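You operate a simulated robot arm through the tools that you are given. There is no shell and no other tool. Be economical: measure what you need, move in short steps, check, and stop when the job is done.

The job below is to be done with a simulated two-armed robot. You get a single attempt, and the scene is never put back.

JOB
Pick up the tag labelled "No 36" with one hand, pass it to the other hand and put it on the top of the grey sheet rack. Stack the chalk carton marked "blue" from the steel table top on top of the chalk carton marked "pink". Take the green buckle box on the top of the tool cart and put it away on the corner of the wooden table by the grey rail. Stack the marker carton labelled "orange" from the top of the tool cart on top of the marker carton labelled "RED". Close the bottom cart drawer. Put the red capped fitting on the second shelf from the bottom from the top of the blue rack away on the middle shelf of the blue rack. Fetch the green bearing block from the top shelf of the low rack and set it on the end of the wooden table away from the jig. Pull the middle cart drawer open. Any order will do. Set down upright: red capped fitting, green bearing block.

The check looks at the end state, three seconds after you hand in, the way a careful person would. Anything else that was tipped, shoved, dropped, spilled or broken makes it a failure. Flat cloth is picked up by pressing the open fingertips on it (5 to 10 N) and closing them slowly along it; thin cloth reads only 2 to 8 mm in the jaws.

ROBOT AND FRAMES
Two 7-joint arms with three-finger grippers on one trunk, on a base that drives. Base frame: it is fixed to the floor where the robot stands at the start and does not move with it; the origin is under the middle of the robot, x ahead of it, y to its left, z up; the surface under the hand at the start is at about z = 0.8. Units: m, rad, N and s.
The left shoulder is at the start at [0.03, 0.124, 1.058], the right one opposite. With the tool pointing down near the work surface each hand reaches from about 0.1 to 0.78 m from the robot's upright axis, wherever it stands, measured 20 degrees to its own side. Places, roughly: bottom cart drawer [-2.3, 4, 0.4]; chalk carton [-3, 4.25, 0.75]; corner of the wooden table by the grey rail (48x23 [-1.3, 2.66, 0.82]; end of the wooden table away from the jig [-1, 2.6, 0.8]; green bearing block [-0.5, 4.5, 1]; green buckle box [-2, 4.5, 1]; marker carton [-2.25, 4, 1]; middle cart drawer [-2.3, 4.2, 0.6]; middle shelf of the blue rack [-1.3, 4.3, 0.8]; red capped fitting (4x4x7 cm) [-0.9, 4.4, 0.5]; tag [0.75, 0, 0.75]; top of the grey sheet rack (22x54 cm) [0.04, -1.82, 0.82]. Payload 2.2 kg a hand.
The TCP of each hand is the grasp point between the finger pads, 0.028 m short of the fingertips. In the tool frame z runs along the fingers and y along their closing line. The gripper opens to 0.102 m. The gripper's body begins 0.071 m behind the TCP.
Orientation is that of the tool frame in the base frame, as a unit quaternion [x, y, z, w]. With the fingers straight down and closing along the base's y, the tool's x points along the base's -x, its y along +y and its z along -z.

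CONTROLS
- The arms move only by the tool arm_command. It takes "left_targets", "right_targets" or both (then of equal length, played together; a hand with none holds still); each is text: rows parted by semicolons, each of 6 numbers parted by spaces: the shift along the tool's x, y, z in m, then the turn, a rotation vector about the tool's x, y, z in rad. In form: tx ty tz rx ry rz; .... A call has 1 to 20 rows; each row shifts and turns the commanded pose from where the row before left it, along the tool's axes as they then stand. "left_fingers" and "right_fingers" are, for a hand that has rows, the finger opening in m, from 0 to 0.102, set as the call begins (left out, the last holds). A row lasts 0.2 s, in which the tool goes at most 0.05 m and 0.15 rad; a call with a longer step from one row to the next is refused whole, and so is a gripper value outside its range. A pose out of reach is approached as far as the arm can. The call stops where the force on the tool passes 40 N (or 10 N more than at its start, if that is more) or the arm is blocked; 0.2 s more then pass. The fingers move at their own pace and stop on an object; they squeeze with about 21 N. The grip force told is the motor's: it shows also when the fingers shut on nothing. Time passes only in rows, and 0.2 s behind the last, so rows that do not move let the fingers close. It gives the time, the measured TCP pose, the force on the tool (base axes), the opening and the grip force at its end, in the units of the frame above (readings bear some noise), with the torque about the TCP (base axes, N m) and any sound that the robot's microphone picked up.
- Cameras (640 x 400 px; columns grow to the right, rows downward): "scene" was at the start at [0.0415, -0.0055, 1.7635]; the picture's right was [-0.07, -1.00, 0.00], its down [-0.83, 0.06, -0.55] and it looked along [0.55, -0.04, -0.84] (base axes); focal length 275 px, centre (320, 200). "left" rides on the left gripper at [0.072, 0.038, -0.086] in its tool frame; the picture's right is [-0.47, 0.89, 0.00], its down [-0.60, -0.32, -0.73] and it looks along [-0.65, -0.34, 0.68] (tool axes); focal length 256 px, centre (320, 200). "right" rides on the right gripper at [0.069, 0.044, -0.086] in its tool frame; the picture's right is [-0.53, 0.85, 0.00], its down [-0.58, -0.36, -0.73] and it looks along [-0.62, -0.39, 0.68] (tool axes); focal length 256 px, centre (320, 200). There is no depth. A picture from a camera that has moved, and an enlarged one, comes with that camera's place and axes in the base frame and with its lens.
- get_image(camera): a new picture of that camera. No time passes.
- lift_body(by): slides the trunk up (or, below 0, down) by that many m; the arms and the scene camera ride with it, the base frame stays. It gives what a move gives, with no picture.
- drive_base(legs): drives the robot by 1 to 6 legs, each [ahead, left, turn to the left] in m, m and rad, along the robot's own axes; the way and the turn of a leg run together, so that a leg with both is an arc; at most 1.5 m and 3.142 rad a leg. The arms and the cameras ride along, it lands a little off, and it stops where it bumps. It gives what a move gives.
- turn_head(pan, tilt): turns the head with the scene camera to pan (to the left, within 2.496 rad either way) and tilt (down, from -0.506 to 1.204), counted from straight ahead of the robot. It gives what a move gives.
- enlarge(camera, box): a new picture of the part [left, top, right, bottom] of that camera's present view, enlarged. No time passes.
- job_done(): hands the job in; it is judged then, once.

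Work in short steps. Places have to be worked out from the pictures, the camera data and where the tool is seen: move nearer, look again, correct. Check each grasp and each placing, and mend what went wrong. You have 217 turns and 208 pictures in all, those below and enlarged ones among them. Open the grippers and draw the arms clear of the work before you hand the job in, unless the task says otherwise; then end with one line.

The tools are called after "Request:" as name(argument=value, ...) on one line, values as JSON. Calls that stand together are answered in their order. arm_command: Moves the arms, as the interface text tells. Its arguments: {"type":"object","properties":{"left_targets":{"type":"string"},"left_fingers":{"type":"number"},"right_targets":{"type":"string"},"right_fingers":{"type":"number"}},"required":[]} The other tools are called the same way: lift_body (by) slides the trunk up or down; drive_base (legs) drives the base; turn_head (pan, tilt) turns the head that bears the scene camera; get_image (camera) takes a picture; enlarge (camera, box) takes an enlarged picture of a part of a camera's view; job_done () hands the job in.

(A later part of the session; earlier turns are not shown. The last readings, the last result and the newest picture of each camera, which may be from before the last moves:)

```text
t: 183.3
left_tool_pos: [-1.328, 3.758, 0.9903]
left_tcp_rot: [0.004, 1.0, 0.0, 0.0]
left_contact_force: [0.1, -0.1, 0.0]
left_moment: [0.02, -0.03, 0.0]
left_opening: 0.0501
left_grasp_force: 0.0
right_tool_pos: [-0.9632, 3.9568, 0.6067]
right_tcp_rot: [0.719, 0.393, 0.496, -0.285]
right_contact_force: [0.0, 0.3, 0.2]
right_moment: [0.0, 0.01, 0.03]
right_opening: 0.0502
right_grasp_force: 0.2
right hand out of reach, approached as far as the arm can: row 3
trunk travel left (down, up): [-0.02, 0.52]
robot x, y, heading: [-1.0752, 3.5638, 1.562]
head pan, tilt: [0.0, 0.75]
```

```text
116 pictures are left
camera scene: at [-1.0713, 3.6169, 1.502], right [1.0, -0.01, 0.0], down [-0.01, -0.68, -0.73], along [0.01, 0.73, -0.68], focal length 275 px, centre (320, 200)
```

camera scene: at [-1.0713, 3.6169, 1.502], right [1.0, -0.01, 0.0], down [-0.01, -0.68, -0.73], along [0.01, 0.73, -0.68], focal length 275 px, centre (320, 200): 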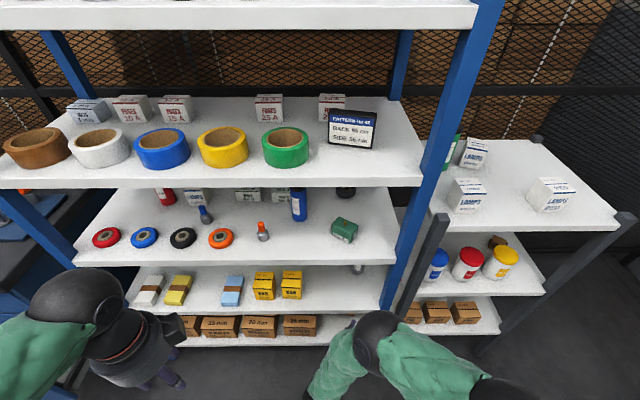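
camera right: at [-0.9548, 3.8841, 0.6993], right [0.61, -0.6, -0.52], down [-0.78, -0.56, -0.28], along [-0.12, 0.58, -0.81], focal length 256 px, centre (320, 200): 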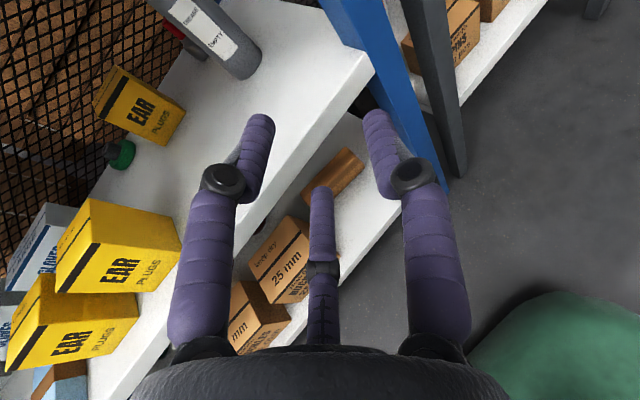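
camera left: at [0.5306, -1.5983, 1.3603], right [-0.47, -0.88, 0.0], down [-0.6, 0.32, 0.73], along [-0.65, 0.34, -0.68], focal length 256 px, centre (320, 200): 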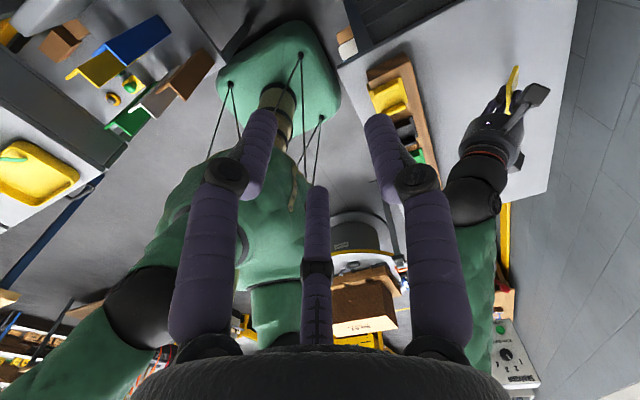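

Request:
enlarge(camera="right", box=[80, 0, 300, 180])

```text
2.22 times, centred on (190, 90) of right
camera zoom: at [-0.9548, 3.8841, 0.6993], right [0.61, -0.6, -0.52], down [-0.78, -0.56, -0.28], along [-0.12, 0.58, -0.81], focal length 569 px, centre (609, 444)
```

zoom: 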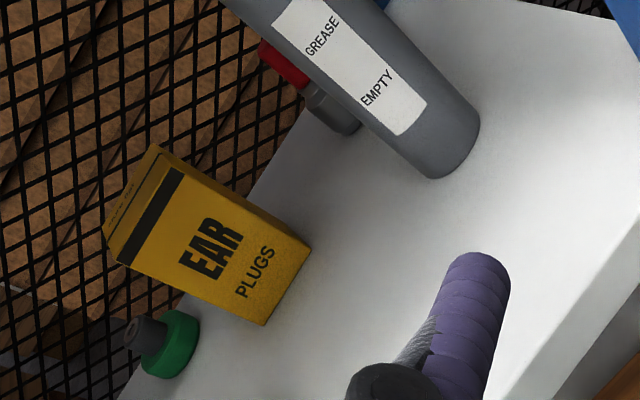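

The back EAR box and the bottle leave too little room for the hand. The safe plan is to shift the GREASE bottle aside from a fixed base pose, take the fitting, then return the bottle to its exact pose. First I bring the hand to a standoff before the bottle.

Request:
arm_command(right_targets="0.0089 -0.022 0.0288 0 0 0;0.0089 -0.022 0.0288 0 0 0;0.0089 -0.022 0.0288 0 0 0;0.0089 -0.022 0.0288 0 0 0;0.0089 -0.022 0.0288 0 0 0;0.0089 -0.022 0.0288 0 0 0;0 0 0 0 0 0", right_fingers=0.09)

Request:
get_image(camera="right")

Request:
get_image(camera="scene")

```text
t: 184.9
left_tool_pos: [-1.3285, 3.7603, 0.9919]
left_tcp_rot: [0.005, 1.0, 0.0, 0.0]
left_contact_force: [0.4, 0.4, 0.3]
left_moment: [0.0, -0.02, -0.01]
left_opening: 0.0499
left_grasp_force: 0.1
right_tool_pos: [-0.9812, 4.1788, 0.5992]
right_tcp_rot: [0.72, 0.39, 0.496, -0.288]
right_contact_force: [0.0, -0.9, -0.6]
right_moment: [-0.04, 0.01, 0.01]
right_opening: 0.0897
right_grasp_force: 0.0
trunk travel left (down, up): [-0.02, 0.52]
robot x, y, heading: [-1.0744, 3.5615, 1.562]
head pan, tilt: [0.0, 0.75]
```

```text
114 pictures are left
camera right: at [-0.9727, 4.1064, 0.6933], right [0.61, -0.59, -0.53], down [-0.78, -0.55, -0.28], along [-0.12, 0.58, -0.8], focal length 256 px, centre (320, 200)
```

right: 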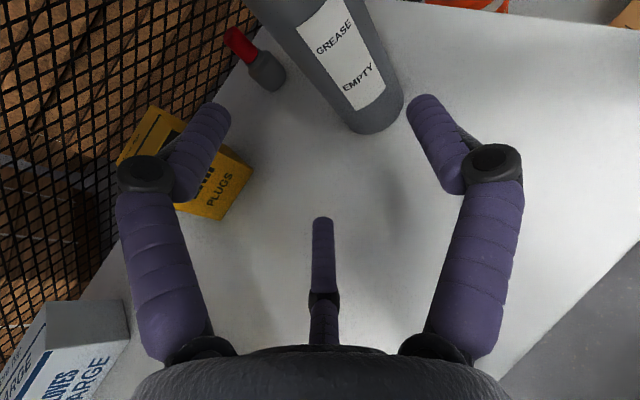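

```text
113 pictures are left
camera scene: at [-1.0712, 3.6171, 1.502], right [1.0, -0.01, 0.0], down [-0.01, -0.68, -0.73], along [0.01, 0.73, -0.68], focal length 275 px, centre (320, 200)
```

scene: 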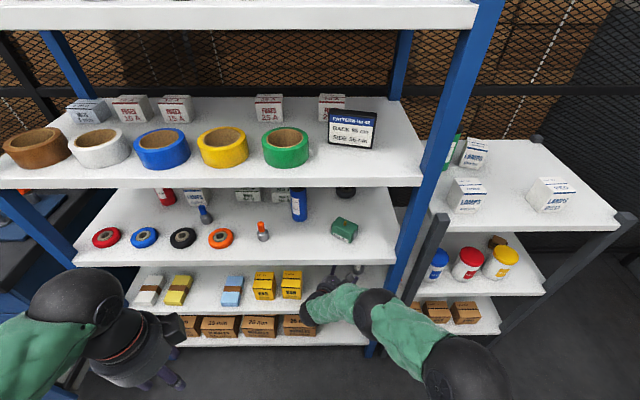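

Now both are clearly seen. The bottle is about 2 cm right of the hand's axis, so I shift right and advance around it.

Request:
arm_command(right_targets="0.006 0.0155 0 0 0 0;0.006 0 0.02 0 0 0;0.004 0 0.025 0 0 0;0 0 0.02 0 0 0;0 0 0.015 0 0 0;0 0 0 0 0 0")

Request:
get_image(camera="right")

```text
t: 186.3
left_tool_pos: [-1.3278, 3.7588, 0.9921]
left_tcp_rot: [0.005, 1.0, -0.002, 0.0]
left_contact_force: [0.1, 0.2, 0.2]
left_moment: [0.01, 0.01, 0.0]
left_opening: 0.0498
left_grasp_force: 0.0
right_tool_pos: [-0.9241, 4.2415, 0.589]
right_tcp_rot: [0.72, 0.39, 0.496, -0.288]
right_contact_force: [-0.5, -0.1, -1.1]
right_moment: [-0.01, 0.01, 0.01]
right_opening: 0.0899
right_grasp_force: 0.1
trunk travel left (down, up): [-0.02, 0.52]
robot x, y, heading: [-1.0759, 3.5644, 1.559]
head pan, tilt: [0.0, 0.75]
```

```text
112 pictures are left
camera right: at [-0.916, 4.1686, 0.6816], right [0.61, -0.59, -0.53], down [-0.78, -0.55, -0.28], along [-0.12, 0.58, -0.8], focal length 256 px, centre (320, 200)
```

right: 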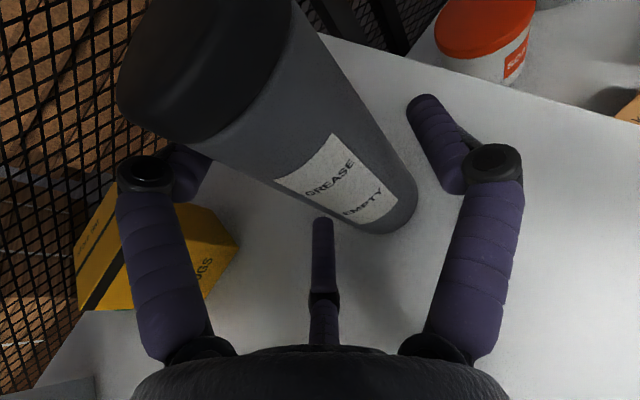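

The bottle is within the fingers. I close on it.

Request:
arm_command(right_targets="0 0 0 0 0 0;0 0 0 0 0 0;0 0 0 0 0 0", right_fingers=0)

Request:
get_image(camera="right")

```text
t: 187.1
left_tool_pos: [-1.3273, 3.7582, 0.9915]
left_tcp_rot: [0.005, 1.0, -0.001, 0.0]
left_contact_force: [0.0, -0.5, 0.3]
left_moment: [-0.02, -0.03, 0.02]
left_opening: 0.0499
left_grasp_force: 0.1
right_tool_pos: [-0.9244, 4.2418, 0.5897]
right_tcp_rot: [0.719, 0.39, 0.497, -0.289]
right_contact_force: [1.0, -1.0, 2.0]
right_moment: [-0.06, -0.14, 0.0]
right_opening: 0.0703
right_grasp_force: 20.6
trunk travel left (down, up): [-0.02, 0.52]
robot x, y, heading: [-1.0724, 3.5661, 1.56]
head pan, tilt: [0.0, 0.75]
```

```text
111 pictures are left
camera right: at [-0.916, 4.1684, 0.682], right [0.61, -0.59, -0.53], down [-0.78, -0.55, -0.28], along [-0.12, 0.59, -0.8], focal length 256 px, centre (320, 200)
```

right: 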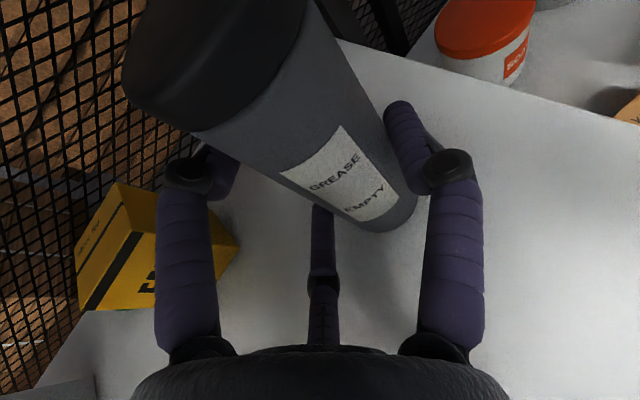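

Gripped without moving it; pose recorded as (-0.9244, 4.2418, 0.5897). I lift 1.2 cm, move it toward the front right and set it down.

Request:
arm_command(right_targets="0.0056 0 -0.002 0 0 0;0.0056 0 -0.002 0 0 0;-0.0031 0.0225 -0.0099 0 0 0;-0.0031 0.0225 -0.0099 0 0 0;-0.0031 0.0225 -0.0099 0 0 0;0 0 0 0 0 0;-0.0056 0 0.002 0 0 0;-0.0046 0 0.0016 0 0 0;0 0 0 0 0 0")

Request:
get_image(camera="right")

```text
t: 189.1
left_tool_pos: [-1.3278, 3.7596, 0.9911]
left_tcp_rot: [0.005, 1.0, -0.001, -0.001]
left_contact_force: [0.3, 0.2, 0.9]
left_moment: [-0.03, 0.02, 0.01]
left_opening: 0.0501
left_grasp_force: 0.1
right_tool_pos: [-0.8834, 4.1784, 0.5901]
right_tcp_rot: [0.72, 0.39, 0.496, -0.289]
right_contact_force: [0.3, -0.1, -0.5]
right_moment: [0.01, 0.02, -0.02]
right_opening: 0.0703
right_grasp_force: 20.9
trunk travel left (down, up): [-0.02, 0.52]
robot x, y, heading: [-1.0738, 3.5636, 1.559]
head pan, tilt: [0.0, 0.75]
```

```text
110 pictures are left
camera right: at [-0.8744, 4.1058, 0.6824], right [0.61, -0.59, -0.53], down [-0.78, -0.55, -0.28], along [-0.12, 0.58, -0.8], focal length 256 px, centre (320, 200)
```

right: 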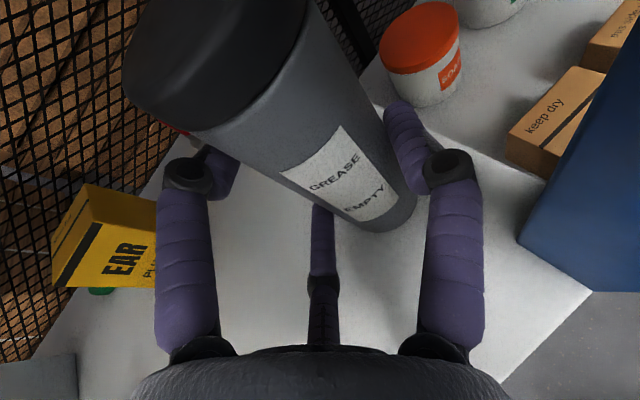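

The bottle is back at standing height in the new spot. I open and back away along the hand axis.

Request:
arm_command(right_targets="-0.001 0 0 0 0 0;0 0 0 0 0 0;0 0 0 0 0 0", right_fingers=0.092)

Request:
arm_command(right_targets="0.003 0 -0.02 0 0 0;0.005 0 -0.03 0 0 0;0.005 0 -0.03 0 0 0;0.003 0 -0.03 0 0 0;0 0 0 0 0 0")

Request:
get_image(camera="right")

```text
t: 189.9
left_tool_pos: [-1.3273, 3.7595, 0.9912]
left_tcp_rot: [0.006, 1.0, -0.002, 0.0]
left_contact_force: [-0.5, 0.5, -0.4]
left_moment: [0.01, 0.01, 0.0]
left_opening: 0.0501
left_grasp_force: 0.1
right_tool_pos: [-0.8845, 4.1784, 0.589]
right_tcp_rot: [0.719, 0.39, 0.497, -0.289]
right_contact_force: [0.9, 0.3, -0.2]
right_moment: [0.01, 0.0, 0.02]
right_opening: 0.092
right_grasp_force: 0.0
trunk travel left (down, up): [-0.02, 0.52]
robot x, y, heading: [-1.0705, 3.5642, 1.56]
head pan, tilt: [0.0, 0.75]
```

```text
t: 191.1
left_tool_pos: [-1.3277, 3.7588, 0.9905]
left_tcp_rot: [0.005, 1.0, -0.001, 0.0]
left_contact_force: [-0.1, 0.3, 0.5]
left_moment: [0.04, -0.02, 0.01]
left_opening: 0.05
left_grasp_force: 0.1
right_tool_pos: [-0.9349, 4.0946, 0.6436]
right_tcp_rot: [0.719, 0.39, 0.498, -0.289]
right_contact_force: [0.8, -0.1, 0.5]
right_moment: [-0.01, 0.0, 0.01]
right_opening: 0.092
right_grasp_force: 0.1
trunk travel left (down, up): [-0.02, 0.52]
robot x, y, heading: [-1.0706, 3.5641, 1.561]
head pan, tilt: [0.0, 0.75]
```

```text
109 pictures are left
camera right: at [-0.9258, 4.0206, 0.736], right [0.61, -0.59, -0.53], down [-0.78, -0.55, -0.28], along [-0.12, 0.58, -0.8], focal length 256 px, centre (320, 200)
```

right: 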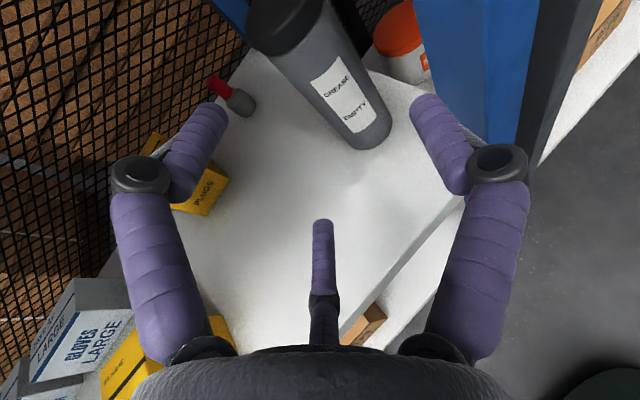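

The bottle stands fine. I move left, set the hand's yaw to about 15° right, narrow the fingers and look at the fitting.

Request:
arm_command(right_targets="-0.006 -0.0345 -0.0145 0 0 0;-0.006 -0.0345 -0.0145 0 0 0;0 0 0 0.134 -0.003 -0.049;0 0 0 0.134 -0.003 -0.049;0 0 0 0 0 0", right_fingers=0.055)

Request:
get_image(camera="right")

```text
t: 192.3
left_tool_pos: [-1.3273, 3.7601, 0.9913]
left_tcp_rot: [0.005, 1.0, -0.001, 0.0]
left_contact_force: [0.0, -0.7, 0.1]
left_moment: [-0.02, 0.05, -0.01]
left_opening: 0.0501
left_grasp_force: 0.1
right_tool_pos: [-1.009, 4.1053, 0.6421]
right_tcp_rot: [0.657, 0.489, 0.451, -0.356]
right_contact_force: [0.5, -0.6, 0.9]
right_moment: [-0.02, 0.0, -0.02]
right_opening: 0.055
right_grasp_force: 0.1
trunk travel left (down, up): [-0.02, 0.52]
robot x, y, heading: [-1.0717, 3.5651, 1.56]
head pan, tilt: [0.0, 0.75]
```

```text
108 pictures are left
camera right: at [-0.9802, 4.0369, 0.7346], right [0.75, -0.4, -0.53], down [-0.59, -0.75, -0.28], along [-0.28, 0.53, -0.8], focal length 256 px, centre (320, 200)
```

right: 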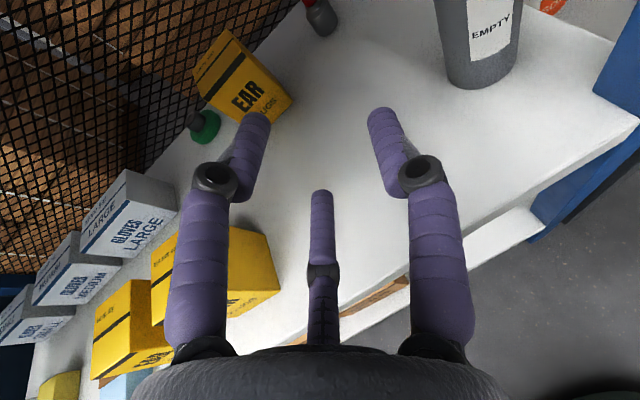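

The fitting is dead ahead. I lower slightly, then advance most of the way.

Request:
arm_command(right_targets="-0.0423 0 0.0153 0 0 0;0.0105 -0.0012 0.0385 0 0 0;0.0105 -0.0012 0.0385 0 0 0;0.0105 -0.0012 0.0385 0 0 0;0.0105 -0.0012 0.0385 0 0 0;0.0105 -0.0012 0.0385 0 0 0;0 0 0 0 0 0")

Request:
get_image(camera="right")

Request:
get_image(camera="scene")

```text
t: 193.9
left_tool_pos: [-1.3277, 3.7579, 0.9903]
left_tcp_rot: [0.005, 1.0, 0.0, 0.0]
left_contact_force: [-0.1, 0.3, -0.7]
left_moment: [-0.02, -0.03, -0.02]
left_opening: 0.0501
left_grasp_force: 0.0
right_tool_pos: [-0.9622, 4.2997, 0.5812]
right_tcp_rot: [0.657, 0.487, 0.452, -0.355]
right_contact_force: [0.0, 0.3, -0.1]
right_moment: [-0.03, -0.02, -0.01]
right_opening: 0.0554
right_grasp_force: 0.0
trunk travel left (down, up): [-0.02, 0.52]
robot x, y, heading: [-1.0711, 3.5635, 1.566]
head pan, tilt: [0.0, 0.75]
```

```text
107 pictures are left
camera right: at [-0.9333, 4.2309, 0.6738], right [0.75, -0.4, -0.53], down [-0.6, -0.75, -0.28], along [-0.28, 0.53, -0.8], focal length 256 px, centre (320, 200)
```

right: 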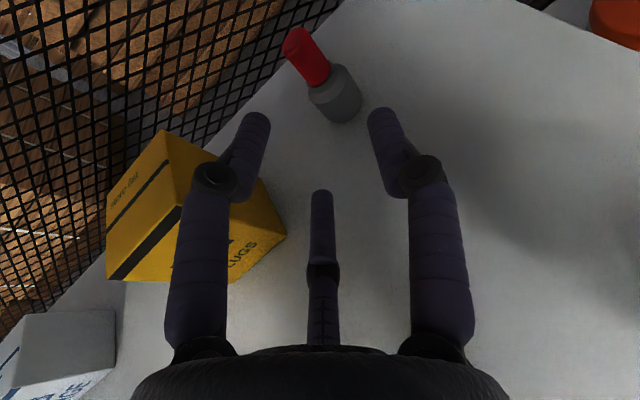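

```text
106 pictures are left
camera scene: at [-1.0712, 3.6172, 1.502], right [1.0, -0.01, 0.0], down [-0.01, -0.68, -0.73], along [0.01, 0.73, -0.68], focal length 275 px, centre (320, 200)
```

scene: 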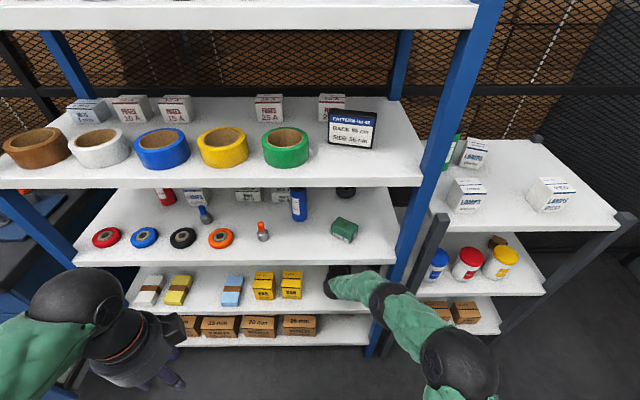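

Clear on both sides. I make the final advance around the cap.

Request:
arm_command(right_targets="0.0073 0 0.026 0 0 0;0.0073 0 0.026 0 0 0;0.0073 0 0.026 0 0 0;0 0 0 0 0 0")

Request:
get_image(camera="right")

```text
t: 194.9
left_tool_pos: [-1.3287, 3.7551, 0.9909]
left_tcp_rot: [0.006, 1.0, 0.001, 0.0]
left_contact_force: [-0.3, -0.3, 0.1]
left_moment: [0.0, -0.01, 0.02]
left_opening: 0.0497
left_grasp_force: 0.1
right_tool_pos: [-0.9422, 4.3679, 0.5734]
right_tcp_rot: [0.657, 0.492, 0.449, -0.354]
right_contact_force: [0.3, 0.0, -0.1]
right_moment: [-0.02, 0.04, 0.01]
right_opening: 0.0547
right_grasp_force: 0.0
trunk travel left (down, up): [-0.02, 0.52]
robot x, y, heading: [-1.0713, 3.564, 1.561]
head pan, tilt: [0.0, 0.75]
```

```text
105 pictures are left
camera right: at [-0.9148, 4.3023, 0.6655], right [0.75, -0.4, -0.52], down [-0.59, -0.76, -0.28], along [-0.28, 0.52, -0.81], focal length 256 px, centre (320, 200)
```

right: 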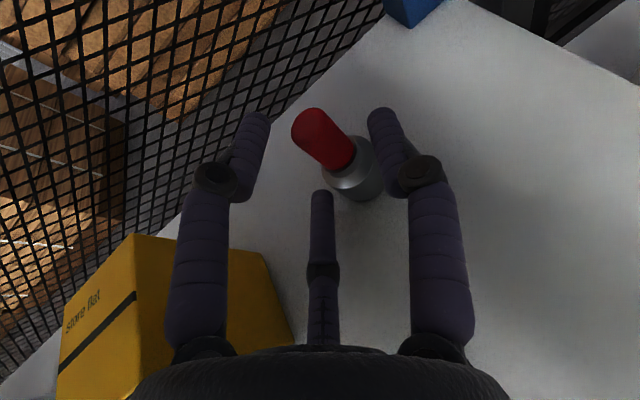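

The cap is at the fingertips. I advance 1 cm more and close.

Request:
arm_command(right_targets="0.0036 0.002 0.012 0 0 0;0 0 0 0 0 0")

Request:
arm_command(right_targets="0 0 0 0 0 0;0 0 0 0 0 0;0 0 0 0 0 0", right_fingers=0)

Request:
get_image(camera="right")

```text
t: 195.5
left_tool_pos: [-1.3283, 3.7522, 0.9917]
left_tcp_rot: [0.005, 1.0, 0.003, 0.0]
left_contact_force: [-0.5, -0.5, -0.6]
left_moment: [0.02, -0.03, 0.03]
left_opening: 0.0501
left_grasp_force: 0.1
right_tool_pos: [-0.9416, 4.3782, 0.5716]
right_tcp_rot: [0.656, 0.493, 0.448, -0.355]
right_contact_force: [-0.2, -0.5, 0.5]
right_moment: [0.0, -0.03, 0.05]
right_opening: 0.0549
right_grasp_force: 0.1
trunk travel left (down, up): [-0.02, 0.52]
robot x, y, heading: [-1.0721, 3.5605, 1.555]
head pan, tilt: [0.0, 0.75]
```

```text
t: 196.3
left_tool_pos: [-1.3279, 3.7522, 0.9932]
left_tcp_rot: [0.005, 1.0, 0.003, 0.0]
left_contact_force: [-0.6, 0.1, 0.2]
left_moment: [0.0, 0.0, 0.05]
left_opening: 0.0504
left_grasp_force: 0.1
right_tool_pos: [-0.9432, 4.3776, 0.5712]
right_tcp_rot: [0.656, 0.493, 0.449, -0.354]
right_contact_force: [-2.1, -3.2, 11.9]
right_moment: [0.02, 0.12, 0.06]
right_opening: 0.0347
right_grasp_force: 20.6
trunk travel left (down, up): [-0.02, 0.52]
robot x, y, heading: [-1.0738, 3.5652, 1.558]
head pan, tilt: [0.0, 0.75]
```

```text
104 pictures are left
camera right: at [-0.9119, 4.3104, 0.664], right [0.76, -0.4, -0.52], down [-0.59, -0.76, -0.28], along [-0.28, 0.52, -0.81], focal length 256 px, centre (320, 200)
```

right: 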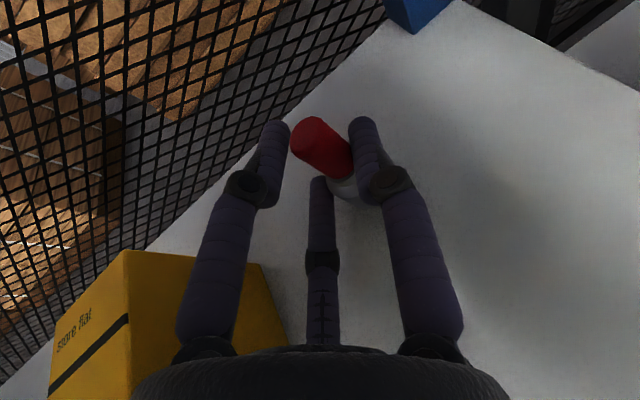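

Gripped at 35 mm. I lift 2 cm and draw out along the entry line.

Request:
arm_command(right_targets="0.0094 0 -0.0034 0 0 0;0.0094 0 -0.0034 0 0 0;0 0 0 0 0 0")

Request:
get_image(camera="right")

```text
t: 196.7
left_tool_pos: [-1.328, 3.7553, 0.9911]
left_tcp_rot: [0.006, 1.0, 0.0, 0.001]
left_contact_force: [0.1, -0.8, -0.3]
left_moment: [-0.01, -0.03, -0.04]
left_opening: 0.0502
left_grasp_force: 0.1
right_tool_pos: [-0.9408, 4.3737, 0.5688]
right_tcp_rot: [0.655, 0.494, 0.452, -0.351]
right_contact_force: [-1.2, -1.9, 30.0]
right_moment: [0.43, -0.04, 0.0]
right_opening: 0.0356
right_grasp_force: 21.2
trunk travel left (down, up): [-0.02, 0.52]
robot x, y, heading: [-1.0746, 3.5612, 1.559]
head pan, tilt: [0.0, 0.75]
stopped in row 1 (right hand): the force on the tool passed its limit at 47 N (the readings are from after the stop); the commanded pose is now the measured one
```

```text
103 pictures are left
camera right: at [-0.9125, 4.3079, 0.6632], right [0.76, -0.4, -0.51], down [-0.59, -0.76, -0.28], along [-0.27, 0.52, -0.81], focal length 256 px, centre (320, 200)
```

right: 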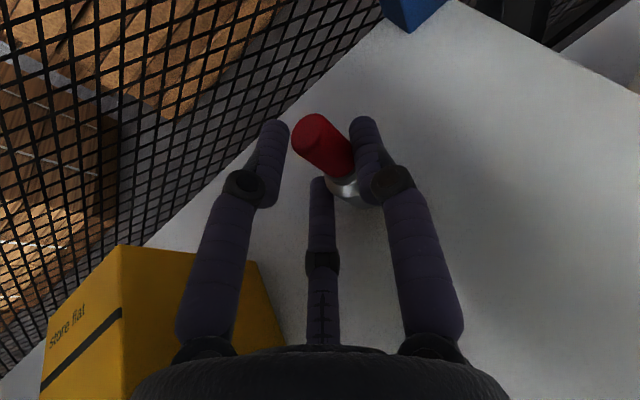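

The lift met upward resistance. I check for what is touching.

Request:
enlarge(camera="scene", box=[280, 230, 520, 400])

Request:
arm_command(right_targets="0 0 0 0 0 0;0 0 0 0 0 0")

```text
2.35 times, centred on (400, 315) of scene
camera zoom: at [-1.0712, 3.611, 1.5027], right [1.0, -0.01, 0.0], down [-0.01, -0.68, -0.73], along [0.01, 0.73, -0.68], focal length 647 px, centre (132, -71)
```

zoom: 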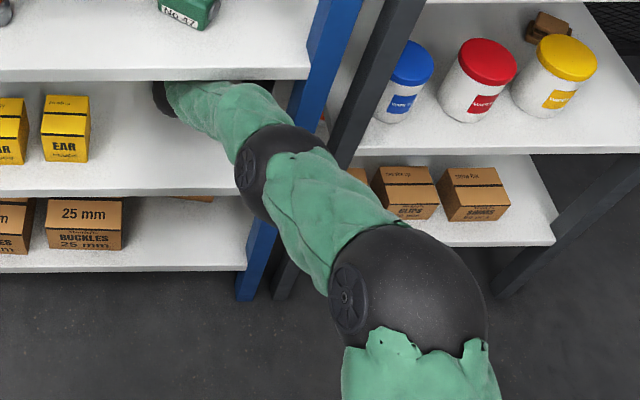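

```text
t: 197.3
left_tool_pos: [-1.3277, 3.7536, 0.9916]
left_tcp_rot: [0.005, 1.0, 0.002, -0.001]
left_contact_force: [0.5, 0.1, 0.1]
left_moment: [-0.04, -0.01, 0.0]
left_opening: 0.0498
left_grasp_force: 0.1
right_tool_pos: [-0.9409, 4.3757, 0.5693]
right_tcp_rot: [0.655, 0.494, 0.451, -0.351]
right_contact_force: [1.0, 3.6, 34.6]
right_moment: [0.79, -0.12, -0.02]
right_opening: 0.0356
right_grasp_force: 21.2
trunk travel left (down, up): [-0.02, 0.52]
robot x, y, heading: [-1.0707, 3.5656, 1.559]
head pan, tilt: [0.0, 0.75]
```

The forearm is just under the middle shelf's lip, so lifting wedges it. I flatten the hand's pitch slightly to relieve this.

Request:
arm_command(right_targets="0 0 0 0 0.03 0;0 0 0 0 0.03 0;0 0 0 0 0 0")

```text
t: 198.1
left_tool_pos: [-1.3295, 3.7583, 0.9913]
left_tcp_rot: [0.005, 1.0, -0.002, -0.001]
left_contact_force: [0.6, 0.1, -0.6]
left_moment: [0.0, 0.0, 0.02]
left_opening: 0.0501
left_grasp_force: 0.1
right_tool_pos: [-0.941, 4.3792, 0.5695]
right_tcp_rot: [0.641, 0.483, 0.471, -0.366]
right_contact_force: [0.0, 3.6, 9.6]
right_moment: [0.2, -0.01, 0.03]
right_opening: 0.0355
right_grasp_force: 21.5
trunk travel left (down, up): [-0.02, 0.52]
robot x, y, heading: [-1.0721, 3.5631, 1.553]
head pan, tilt: [0.0, 0.75]
```

That relieved it. I flatten a bit more with a small lift.

Request:
arm_command(right_targets="0.003 0 -0.001 0 0.03 0;0.003 0 -0.001 0 0.03 0;0.003 0 -0.001 0 0 0;0 0 0 0 0 0")

Request:
get_image(camera="right")

```text
t: 199.1
left_tool_pos: [-1.328, 3.7595, 0.9911]
left_tcp_rot: [0.005, 1.0, -0.001, 0.0]
left_contact_force: [0.3, 0.5, 0.2]
left_moment: [-0.01, 0.03, 0.0]
left_opening: 0.05
left_grasp_force: 0.0
right_tool_pos: [-0.9401, 4.3771, 0.5737]
right_tcp_rot: [0.629, 0.474, 0.487, -0.378]
right_contact_force: [0.2, 0.3, -0.1]
right_moment: [0.02, 0.04, 0.01]
right_opening: 0.0336
right_grasp_force: 20.9
trunk travel left (down, up): [-0.02, 0.52]
robot x, y, heading: [-1.0718, 3.5662, 1.561]
head pan, tilt: [0.0, 0.75]
```

```text
101 pictures are left
camera right: at [-0.9149, 4.2999, 0.6616], right [0.77, -0.34, -0.53], down [-0.58, -0.72, -0.38], along [-0.25, 0.6, -0.76], focal length 256 px, centre (320, 200)
```

right: 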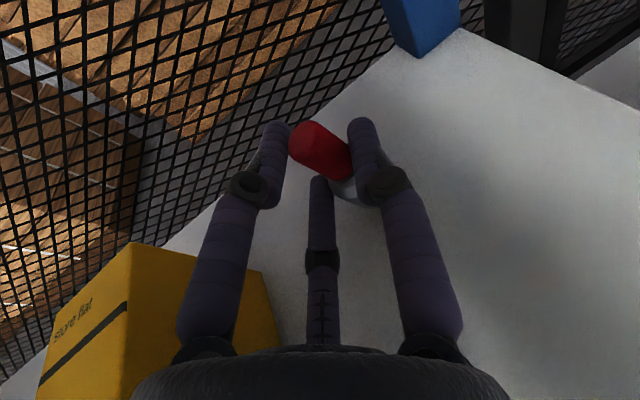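

No more contact. I lift 8 mm and withdraw partway.

Request:
arm_command(right_targets="0.0078 0 -0.002 0 0 0;-0.0087 0 -0.035 0 0 0;-0.0087 0 -0.035 0 0 0;-0.0087 0 -0.035 0 0 0;0 0 0 0 0 0")

Request:
get_image(camera="right")

```text
t: 200.3
left_tool_pos: [-1.3281, 3.759, 0.9918]
left_tcp_rot: [0.005, 1.0, -0.001, 0.0]
left_contact_force: [0.4, -0.7, 0.3]
left_moment: [0.02, -0.01, -0.02]
left_opening: 0.0499
left_grasp_force: 0.1
right_tool_pos: [-0.968, 4.2719, 0.5849]
right_tcp_rot: [0.628, 0.474, 0.487, -0.379]
right_contact_force: [0.7, 0.4, -0.5]
right_moment: [-0.03, 0.0, -0.01]
right_opening: 0.0336
right_grasp_force: 20.9
trunk travel left (down, up): [-0.02, 0.52]
robot x, y, heading: [-1.0742, 3.5654, 1.564]
head pan, tilt: [0.0, 0.75]
```

```text
100 pictures are left
camera right: at [-0.9427, 4.1951, 0.671], right [0.77, -0.34, -0.53], down [-0.58, -0.72, -0.38], along [-0.25, 0.6, -0.76], focal length 256 px, centre (320, 200)
```

right: 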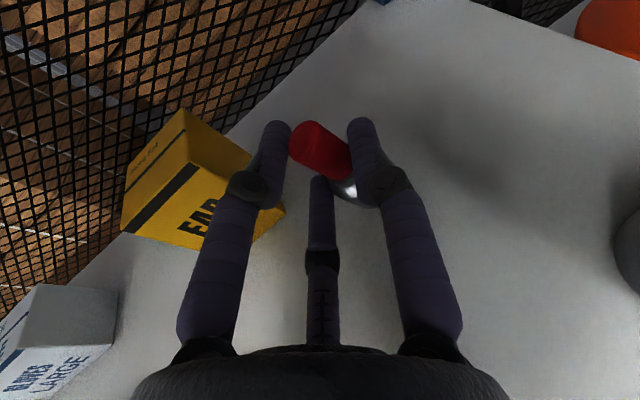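

The fitting is held and the EAR box did not move. I withdraw fully from the shelf and restore the pitch.

Request:
arm_command(right_targets="-0.0087 0 -0.035 0 0 0;-0.0087 0 -0.035 0 0 0;-0.0087 0 -0.035 0 0 0;-0.0087 0 -0.035 0 0 0;-0.0087 0 -0.035 0 0 0;-0.0087 0 -0.035 0 0 0;-0.0087 0 -0.035 0 0 0;-0.0087 0 -0.035 0 0 0;0 0 0 0 -0.06 0;0 0 0 0 -0.06 0;0 0 0 0 0 0")

Request:
get_image(camera="right")

Request:
get_image(camera="scene")

```text
t: 202.7
left_tool_pos: [-1.3285, 3.758, 0.9914]
left_tcp_rot: [0.006, 1.0, -0.001, 0.0]
left_contact_force: [-0.2, 0.5, -0.4]
left_moment: [0.01, 0.02, -0.02]
left_opening: 0.0501
left_grasp_force: 0.2
right_tool_pos: [-1.0451, 3.9944, 0.5816]
right_tcp_rot: [0.656, 0.496, 0.448, -0.35]
right_contact_force: [-0.4, 0.2, -0.2]
right_moment: [-0.04, 0.02, -0.02]
right_opening: 0.0331
right_grasp_force: 21.5
trunk travel left (down, up): [-0.02, 0.52]
robot x, y, heading: [-1.0737, 3.5659, 1.557]
head pan, tilt: [0.0, 0.75]
```

```text
99 pictures are left
camera right: at [-1.0164, 3.9284, 0.6762], right [0.76, -0.4, -0.51], down [-0.59, -0.76, -0.28], along [-0.28, 0.51, -0.81], focal length 256 px, centre (320, 200)
```

right: 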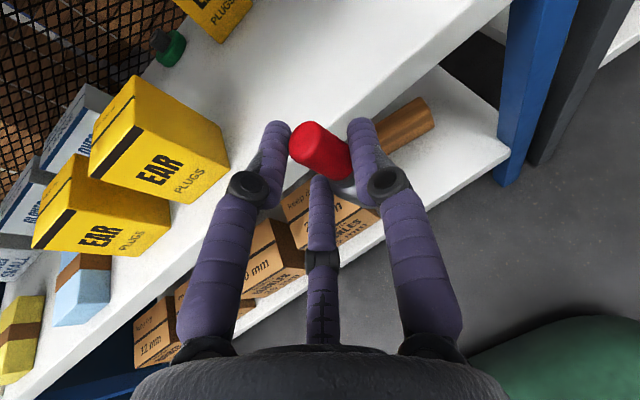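

```text
98 pictures are left
camera scene: at [-1.0713, 3.6167, 1.502], right [1.0, -0.01, 0.0], down [-0.01, -0.68, -0.73], along [0.01, 0.73, -0.68], focal length 275 px, centre (320, 200)
```

scene: 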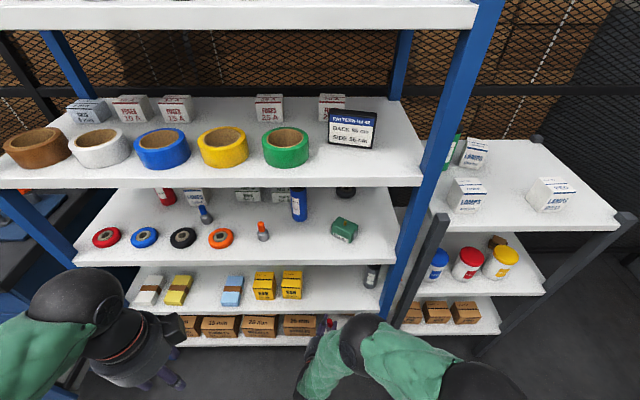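

The fitting is held as at the grasp, and the bottle stands in its temporary spot. I back 5 cm more and raise the trunk to reach the middle shelf.

Request:
arm_command(right_targets="-0.01 0 -0.025 0 0 0;-0.01 0 -0.025 0 0 0;0 0 0 0 0 0")

Request:
lift_body(by=0.35)

Request:
get_image(camera="right")

Request:
get_image(camera="scene")

```text
t: 203.7
left_tool_pos: [-1.3275, 3.7596, 0.9906]
left_tcp_rot: [0.006, 1.0, -0.001, -0.001]
left_contact_force: [0.1, 0.5, 0.8]
left_moment: [0.01, 0.01, -0.01]
left_opening: 0.0498
left_grasp_force: 0.1
right_tool_pos: [-1.0725, 3.9711, 0.6029]
right_tcp_rot: [0.664, 0.465, 0.451, -0.372]
right_contact_force: [-0.6, 0.3, -1.2]
right_moment: [-0.02, 0.03, 0.0]
right_opening: 0.0332
right_grasp_force: 20.9
trunk travel left (down, up): [-0.02, 0.52]
robot x, y, heading: [-1.0671, 3.5673, 1.56]
head pan, tilt: [0.0, 0.75]
stopped in row 3 (right hand): the arm was blocked; the commanded pose is now the measured one
```

```text
t: 207.1
left_tool_pos: [-1.3276, 3.7597, 1.3412]
left_tcp_rot: [0.005, 1.0, 0.0, 0.0]
left_contact_force: [0.1, 0.4, -0.1]
left_moment: [0.01, 0.0, 0.01]
left_opening: 0.0502
left_grasp_force: 0.0
right_tool_pos: [-1.0715, 3.9707, 0.9518]
right_tcp_rot: [0.665, 0.466, 0.45, -0.373]
right_contact_force: [0.9, -0.5, -0.3]
right_moment: [-0.01, 0.02, -0.01]
right_opening: 0.0331
right_grasp_force: 21.0
trunk travel left (down, up): [-0.37, 0.17]
robot x, y, heading: [-1.0704, 3.5647, 1.562]
head pan, tilt: [0.0, 0.75]
```

```text
97 pictures are left
camera right: at [-1.041, 3.8986, 1.0402], right [0.72, -0.4, -0.57], down [-0.62, -0.73, -0.29], along [-0.3, 0.56, -0.77], focal length 256 px, centre (320, 200)
```

right: 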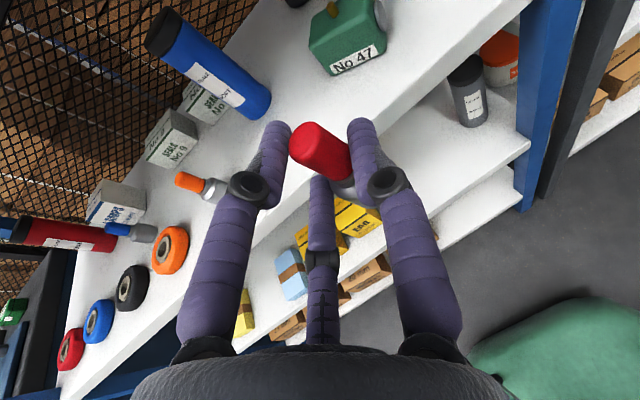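

```text
96 pictures are left
camera scene: at [-1.0714, 3.6169, 1.8519], right [1.0, -0.01, 0.0], down [-0.01, -0.68, -0.73], along [0.01, 0.73, -0.68], focal length 275 px, centre (320, 200)
```

scene: 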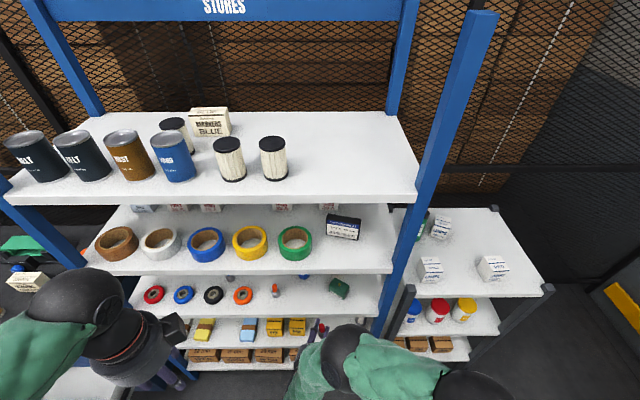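

I correct a small roll error and bring the fitting over the free spot, about (-1.115, 4.13), on the middle shelf.

Request:
arm_command(right_targets="0 0 0 0 -0.03 -0.058;0.0032 -0.0177 0.0264 0 0 0;0.0032 -0.0177 0.0264 0 0 0;0.0032 -0.0177 0.0264 0 0 0;0.0032 -0.0177 0.0264 0 0 0;0.0032 -0.0177 0.0264 0 0 0;0 0 0 0 0 0")

Request:
get_image(camera="right")

Request:
enlarge(camera="scene", box=[180, 250, 400, 390])

```text
t: 208.7
left_tool_pos: [-1.3292, 3.7587, 1.3405]
left_tcp_rot: [0.005, 1.0, -0.001, 0.0]
left_contact_force: [0.1, -0.7, 0.3]
left_moment: [0.0, 0.02, 0.0]
left_opening: 0.0501
left_grasp_force: 0.0
right_tool_pos: [-1.1219, 4.1185, 0.9233]
right_tcp_rot: [0.657, 0.491, 0.452, -0.352]
right_contact_force: [-0.1, 0.5, -0.2]
right_moment: [0.0, 0.03, 0.0]
right_opening: 0.033
right_grasp_force: 21.1
trunk travel left (down, up): [-0.37, 0.17]
robot x, y, heading: [-1.0717, 3.5656, 1.563]
head pan, tilt: [0.0, 0.75]
```

```text
95 pictures are left
camera right: at [-1.0942, 4.0515, 1.0154], right [0.75, -0.4, -0.52], down [-0.6, -0.75, -0.28], along [-0.28, 0.52, -0.81], focal length 256 px, centre (320, 200)
```

right: 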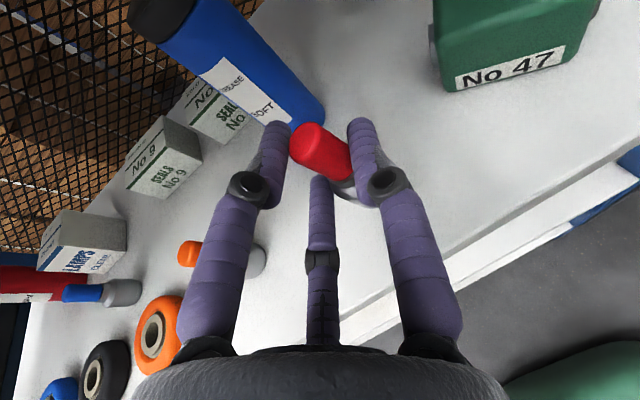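

```text
2.86 times, centred on (290, 320) of scene
camera zoom: at [-1.071, 3.616, 1.852], right [1.0, -0.01, 0.0], down [-0.01, -0.68, -0.73], along [0.01, 0.73, -0.68], focal length 786 px, centre (406, -143)
```

zoom: 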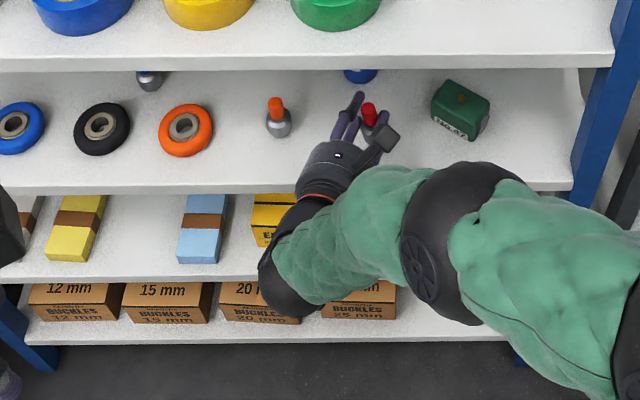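

The spot is clear. I lower in small steps to contact.

Request:
arm_command(right_targets="-0.0094 0 0.0034 0 0 0;-0.0094 0 0.0034 0 0 0;-0.0047 0 0.0017 0 0 0;-0.0047 0 0.0017 0 0 0;0 0 0 0 0 0")

```text
t: 209.9
left_tool_pos: [-1.3282, 3.7583, 1.342]
left_tcp_rot: [0.006, 1.0, 0.0, -0.001]
left_contact_force: [-0.5, -1.2, 0.8]
left_moment: [0.02, 0.01, 0.0]
left_opening: 0.05
left_grasp_force: 0.1
right_tool_pos: [-1.1247, 4.1194, 0.8931]
right_tcp_rot: [0.657, 0.49, 0.452, -0.353]
right_contact_force: [-0.3, 0.7, 1.6]
right_moment: [0.03, 0.01, -0.01]
right_opening: 0.0331
right_grasp_force: 21.0
trunk travel left (down, up): [-0.37, 0.17]
robot x, y, heading: [-1.0762, 3.5659, 1.564]
head pan, tilt: [0.0, 0.75]
```

Request:
arm_command(right_targets="-0.003 0 0.001 0 0 0;-0.003 0 0.001 0 0 0;0 0 0 0 0 0")

Request:
get_image(camera="right")

```text
t: 210.7
left_tool_pos: [-1.3275, 3.7559, 1.3418]
left_tcp_rot: [0.006, 1.0, 0.0, -0.001]
left_contact_force: [-0.7, -0.7, -0.6]
left_moment: [0.0, 0.02, 0.04]
left_opening: 0.0502
left_grasp_force: 0.0
right_tool_pos: [-1.1239, 4.1205, 0.8925]
right_tcp_rot: [0.656, 0.486, 0.454, -0.356]
right_contact_force: [4.9, -2.1, 36.4]
right_moment: [0.34, -0.26, -0.02]
right_opening: 0.0331
right_grasp_force: 20.9
trunk travel left (down, up): [-0.37, 0.17]
robot x, y, heading: [-1.0743, 3.5664, 1.559]
head pan, tilt: [0.0, 0.75]
```

```text
93 pictures are left
camera right: at [-1.0944, 4.0516, 0.9842], right [0.75, -0.4, -0.53], down [-0.6, -0.75, -0.29], along [-0.28, 0.53, -0.8], focal length 256 px, centre (320, 200)
```

right: 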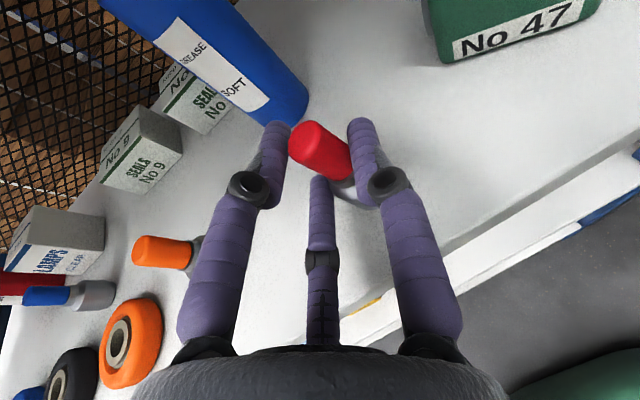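

Contact. I ease up 5 mm and open.

Request:
arm_command(right_targets="0.005 0 -0.0018 0 0 0;0 0 0 0 0 0")

Request:
arm_command(right_targets="0 0 0 0 0 0;0 0 0 0 0 0", right_fingers=0.055)

Request:
get_image(camera="right")

```text
t: 211.3
left_tool_pos: [-1.3275, 3.7583, 1.3412]
left_tcp_rot: [0.006, 1.0, 0.0, 0.001]
left_contact_force: [-0.1, 0.1, -0.3]
left_moment: [-0.02, 0.02, 0.0]
left_opening: 0.0501
left_grasp_force: 0.0
right_tool_pos: [-1.1223, 4.1194, 0.8921]
right_tcp_rot: [0.657, 0.49, 0.452, -0.353]
right_contact_force: [-0.4, 3.9, 21.6]
right_moment: [0.5, 0.0, 0.02]
right_opening: 0.0333
right_grasp_force: 21.0
trunk travel left (down, up): [-0.37, 0.17]
robot x, y, heading: [-1.0714, 3.5648, 1.56]
head pan, tilt: [0.0, 0.75]
```

```text
t: 211.9
left_tool_pos: [-1.3282, 3.7588, 1.3403]
left_tcp_rot: [0.005, 1.0, -0.001, -0.001]
left_contact_force: [-0.9, 0.5, -0.8]
left_moment: [-0.01, -0.03, -0.01]
left_opening: 0.0497
left_grasp_force: 0.1
right_tool_pos: [-1.1233, 4.1171, 0.8902]
right_tcp_rot: [0.657, 0.492, 0.45, -0.351]
right_contact_force: [-0.4, 0.5, 0.0]
right_moment: [-0.02, -0.03, -0.03]
right_opening: 0.0549
right_grasp_force: 0.0
trunk travel left (down, up): [-0.37, 0.17]
robot x, y, heading: [-1.0722, 3.5672, 1.557]
head pan, tilt: [0.0, 0.75]
```

```text
92 pictures are left
camera right: at [-1.0941, 4.0507, 0.9834], right [0.75, -0.4, -0.52], down [-0.6, -0.75, -0.28], along [-0.28, 0.52, -0.81], focal length 256 px, centre (320, 200)
```

right: 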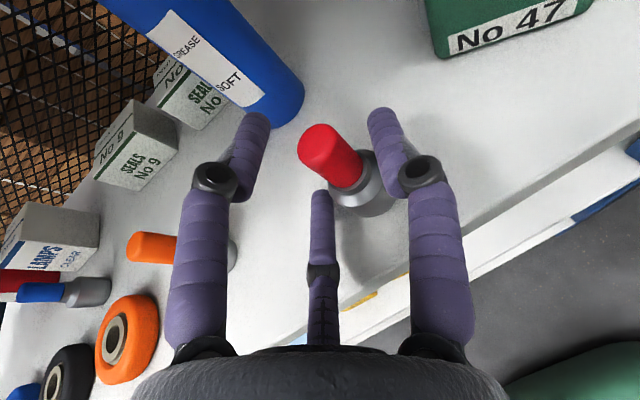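

It stands upright. I withdraw along the hand axis.

Request:
arm_command(right_targets="0 0 -0.02 0 0 0;0 0 -0.03 0 0 0;0 0 -0.03 0 0 0;0 0 -0.03 0 0 0;0 0 -0.03 0 0 0;0 0 0 0 0 0")

Request:
get_image(camera="right")

Request:
enlarge(camera="scene", box=[180, 250, 400, 390])

```text
t: 213.3
left_tool_pos: [-1.329, 3.7588, 1.3407]
left_tcp_rot: [0.005, 1.0, -0.001, 0.0]
left_contact_force: [0.1, 0.1, -0.7]
left_moment: [-0.03, -0.02, -0.02]
left_opening: 0.0499
left_grasp_force: 0.1
right_tool_pos: [-1.1569, 3.9923, 0.9396]
right_tcp_rot: [0.657, 0.49, 0.452, -0.352]
right_contact_force: [0.2, 0.3, -0.1]
right_moment: [-0.01, 0.0, 0.01]
right_opening: 0.0549
right_grasp_force: 0.2
trunk travel left (down, up): [-0.37, 0.17]
robot x, y, heading: [-1.0674, 3.5619, 1.563]
head pan, tilt: [0.0, 0.75]
```

```text
91 pictures are left
camera right: at [-1.129, 3.9242, 1.0325], right [0.75, -0.4, -0.52], down [-0.6, -0.75, -0.28], along [-0.28, 0.52, -0.81], focal length 256 px, centre (320, 200)
```

right: 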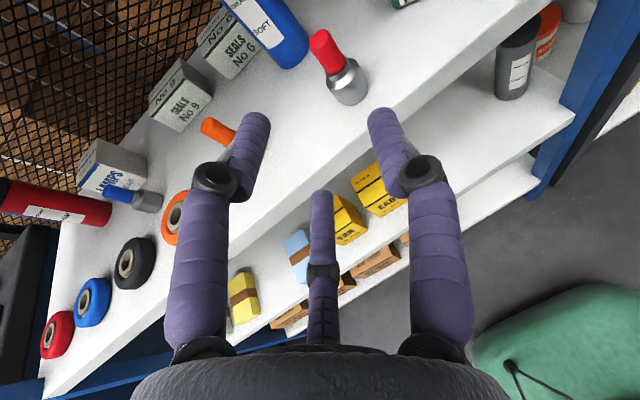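

```text
2.86 times, centred on (290, 320) of scene
camera zoom: at [-1.071, 3.6178, 1.852], right [1.0, -0.01, 0.0], down [-0.01, -0.68, -0.73], along [0.01, 0.73, -0.68], focal length 786 px, centre (406, -143)
```

zoom: 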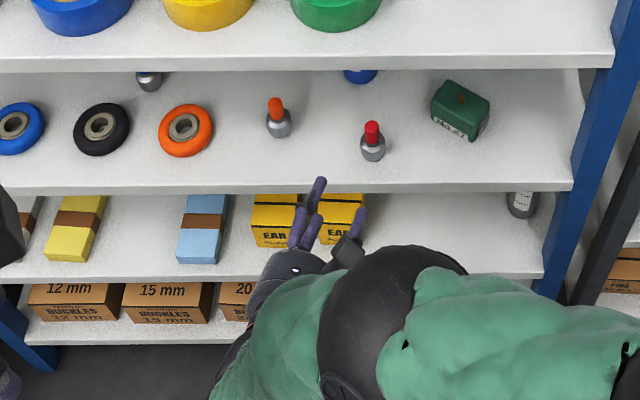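

The fitting is in place. Now the bottle goes back: I lower the trunk and restore the hand's yaw to 31°.

Request:
arm_command(right_targets="0 0 0 -0.134 0.003 0.049;0 0 0 -0.134 0.003 0.049;0 0 0 0 0 0", right_fingers=0.092)

Request:
lift_body(by=-0.35)

Request:
get_image(camera="right")

```text
t: 214.1
left_tool_pos: [-1.3276, 3.7596, 1.3425]
left_tcp_rot: [0.005, 1.0, 0.0, 0.001]
left_contact_force: [0.2, -0.1, 0.4]
left_moment: [0.03, -0.02, -0.03]
left_opening: 0.0501
left_grasp_force: 0.0
right_tool_pos: [-1.1579, 3.9904, 0.9398]
right_tcp_rot: [0.72, 0.391, 0.497, -0.283]
right_contact_force: [-0.3, 0.0, -0.3]
right_moment: [0.01, 0.0, -0.01]
right_opening: 0.092
right_grasp_force: 0.1
trunk travel left (down, up): [-0.37, 0.17]
robot x, y, heading: [-1.0704, 3.5589, 1.555]
head pan, tilt: [0.0, 0.75]
```

```text
t: 217.5
left_tool_pos: [-1.3278, 3.759, 0.992]
left_tcp_rot: [0.005, 1.0, -0.002, 0.0]
left_contact_force: [1.1, 0.4, 0.2]
left_moment: [0.02, 0.0, -0.04]
left_opening: 0.0498
left_grasp_force: 0.0
right_tool_pos: [-1.1591, 3.9915, 0.5902]
right_tcp_rot: [0.72, 0.392, 0.496, -0.284]
right_contact_force: [0.8, 0.2, 0.2]
right_moment: [0.01, 0.05, 0.01]
right_opening: 0.0919
right_grasp_force: 0.2
trunk travel left (down, up): [-0.02, 0.52]
robot x, y, heading: [-1.0716, 3.5645, 1.563]
head pan, tilt: [0.0, 0.75]
```

```text
89 pictures are left
camera right: at [-1.1496, 3.9189, 0.6827], right [0.61, -0.6, -0.52], down [-0.78, -0.55, -0.28], along [-0.12, 0.58, -0.81], focal length 256 px, centre (320, 200)
```

right: 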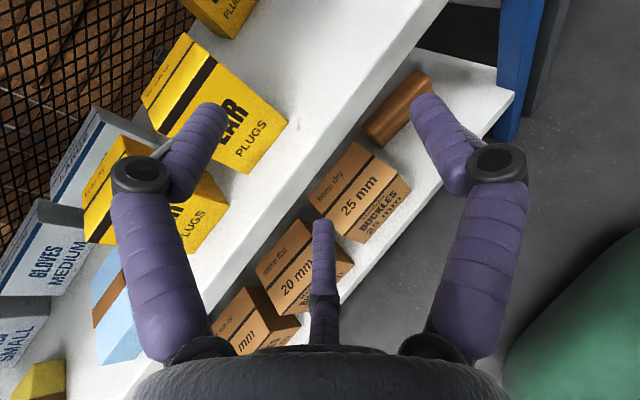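

I return to the pre-grasp point in front of the bottle.

Request:
arm_command(right_targets="0.0207 0.0225 0.0288 0 0 0;0.0207 0.0225 0.0288 0 0 0;0.0207 0.0225 0.0288 0 0 0;0.0207 0.0225 0.0288 0 0 0;0.0207 0.0225 0.0288 0 0 0;0.0207 0.0225 0.0288 0 0 0;0 0 0 0 0 0")

Request:
get_image(camera="right")

```text
t: 219.1
left_tool_pos: [-1.3279, 3.7593, 0.9911]
left_tcp_rot: [0.005, 1.0, -0.001, 0.0]
left_contact_force: [0.8, -0.4, -0.2]
left_moment: [-0.01, 0.0, 0.01]
left_opening: 0.05
left_grasp_force: 0.0
right_tool_pos: [-0.9318, 4.091, 0.6442]
right_tcp_rot: [0.72, 0.393, 0.497, -0.285]
right_contact_force: [-0.1, 0.0, 0.2]
right_moment: [-0.01, -0.01, 0.01]
right_opening: 0.0922
right_grasp_force: 0.1
trunk travel left (down, up): [-0.02, 0.52]
robot x, y, heading: [-1.074, 3.5651, 1.56]
head pan, tilt: [0.0, 0.75]
```

```text
88 pictures are left
camera right: at [-0.9233, 4.0195, 0.737], right [0.61, -0.6, -0.52], down [-0.78, -0.55, -0.28], along [-0.12, 0.58, -0.81], focal length 256 px, centre (320, 200)
```

right: 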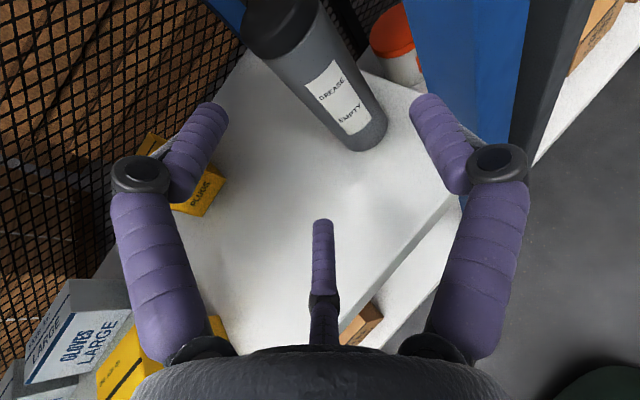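

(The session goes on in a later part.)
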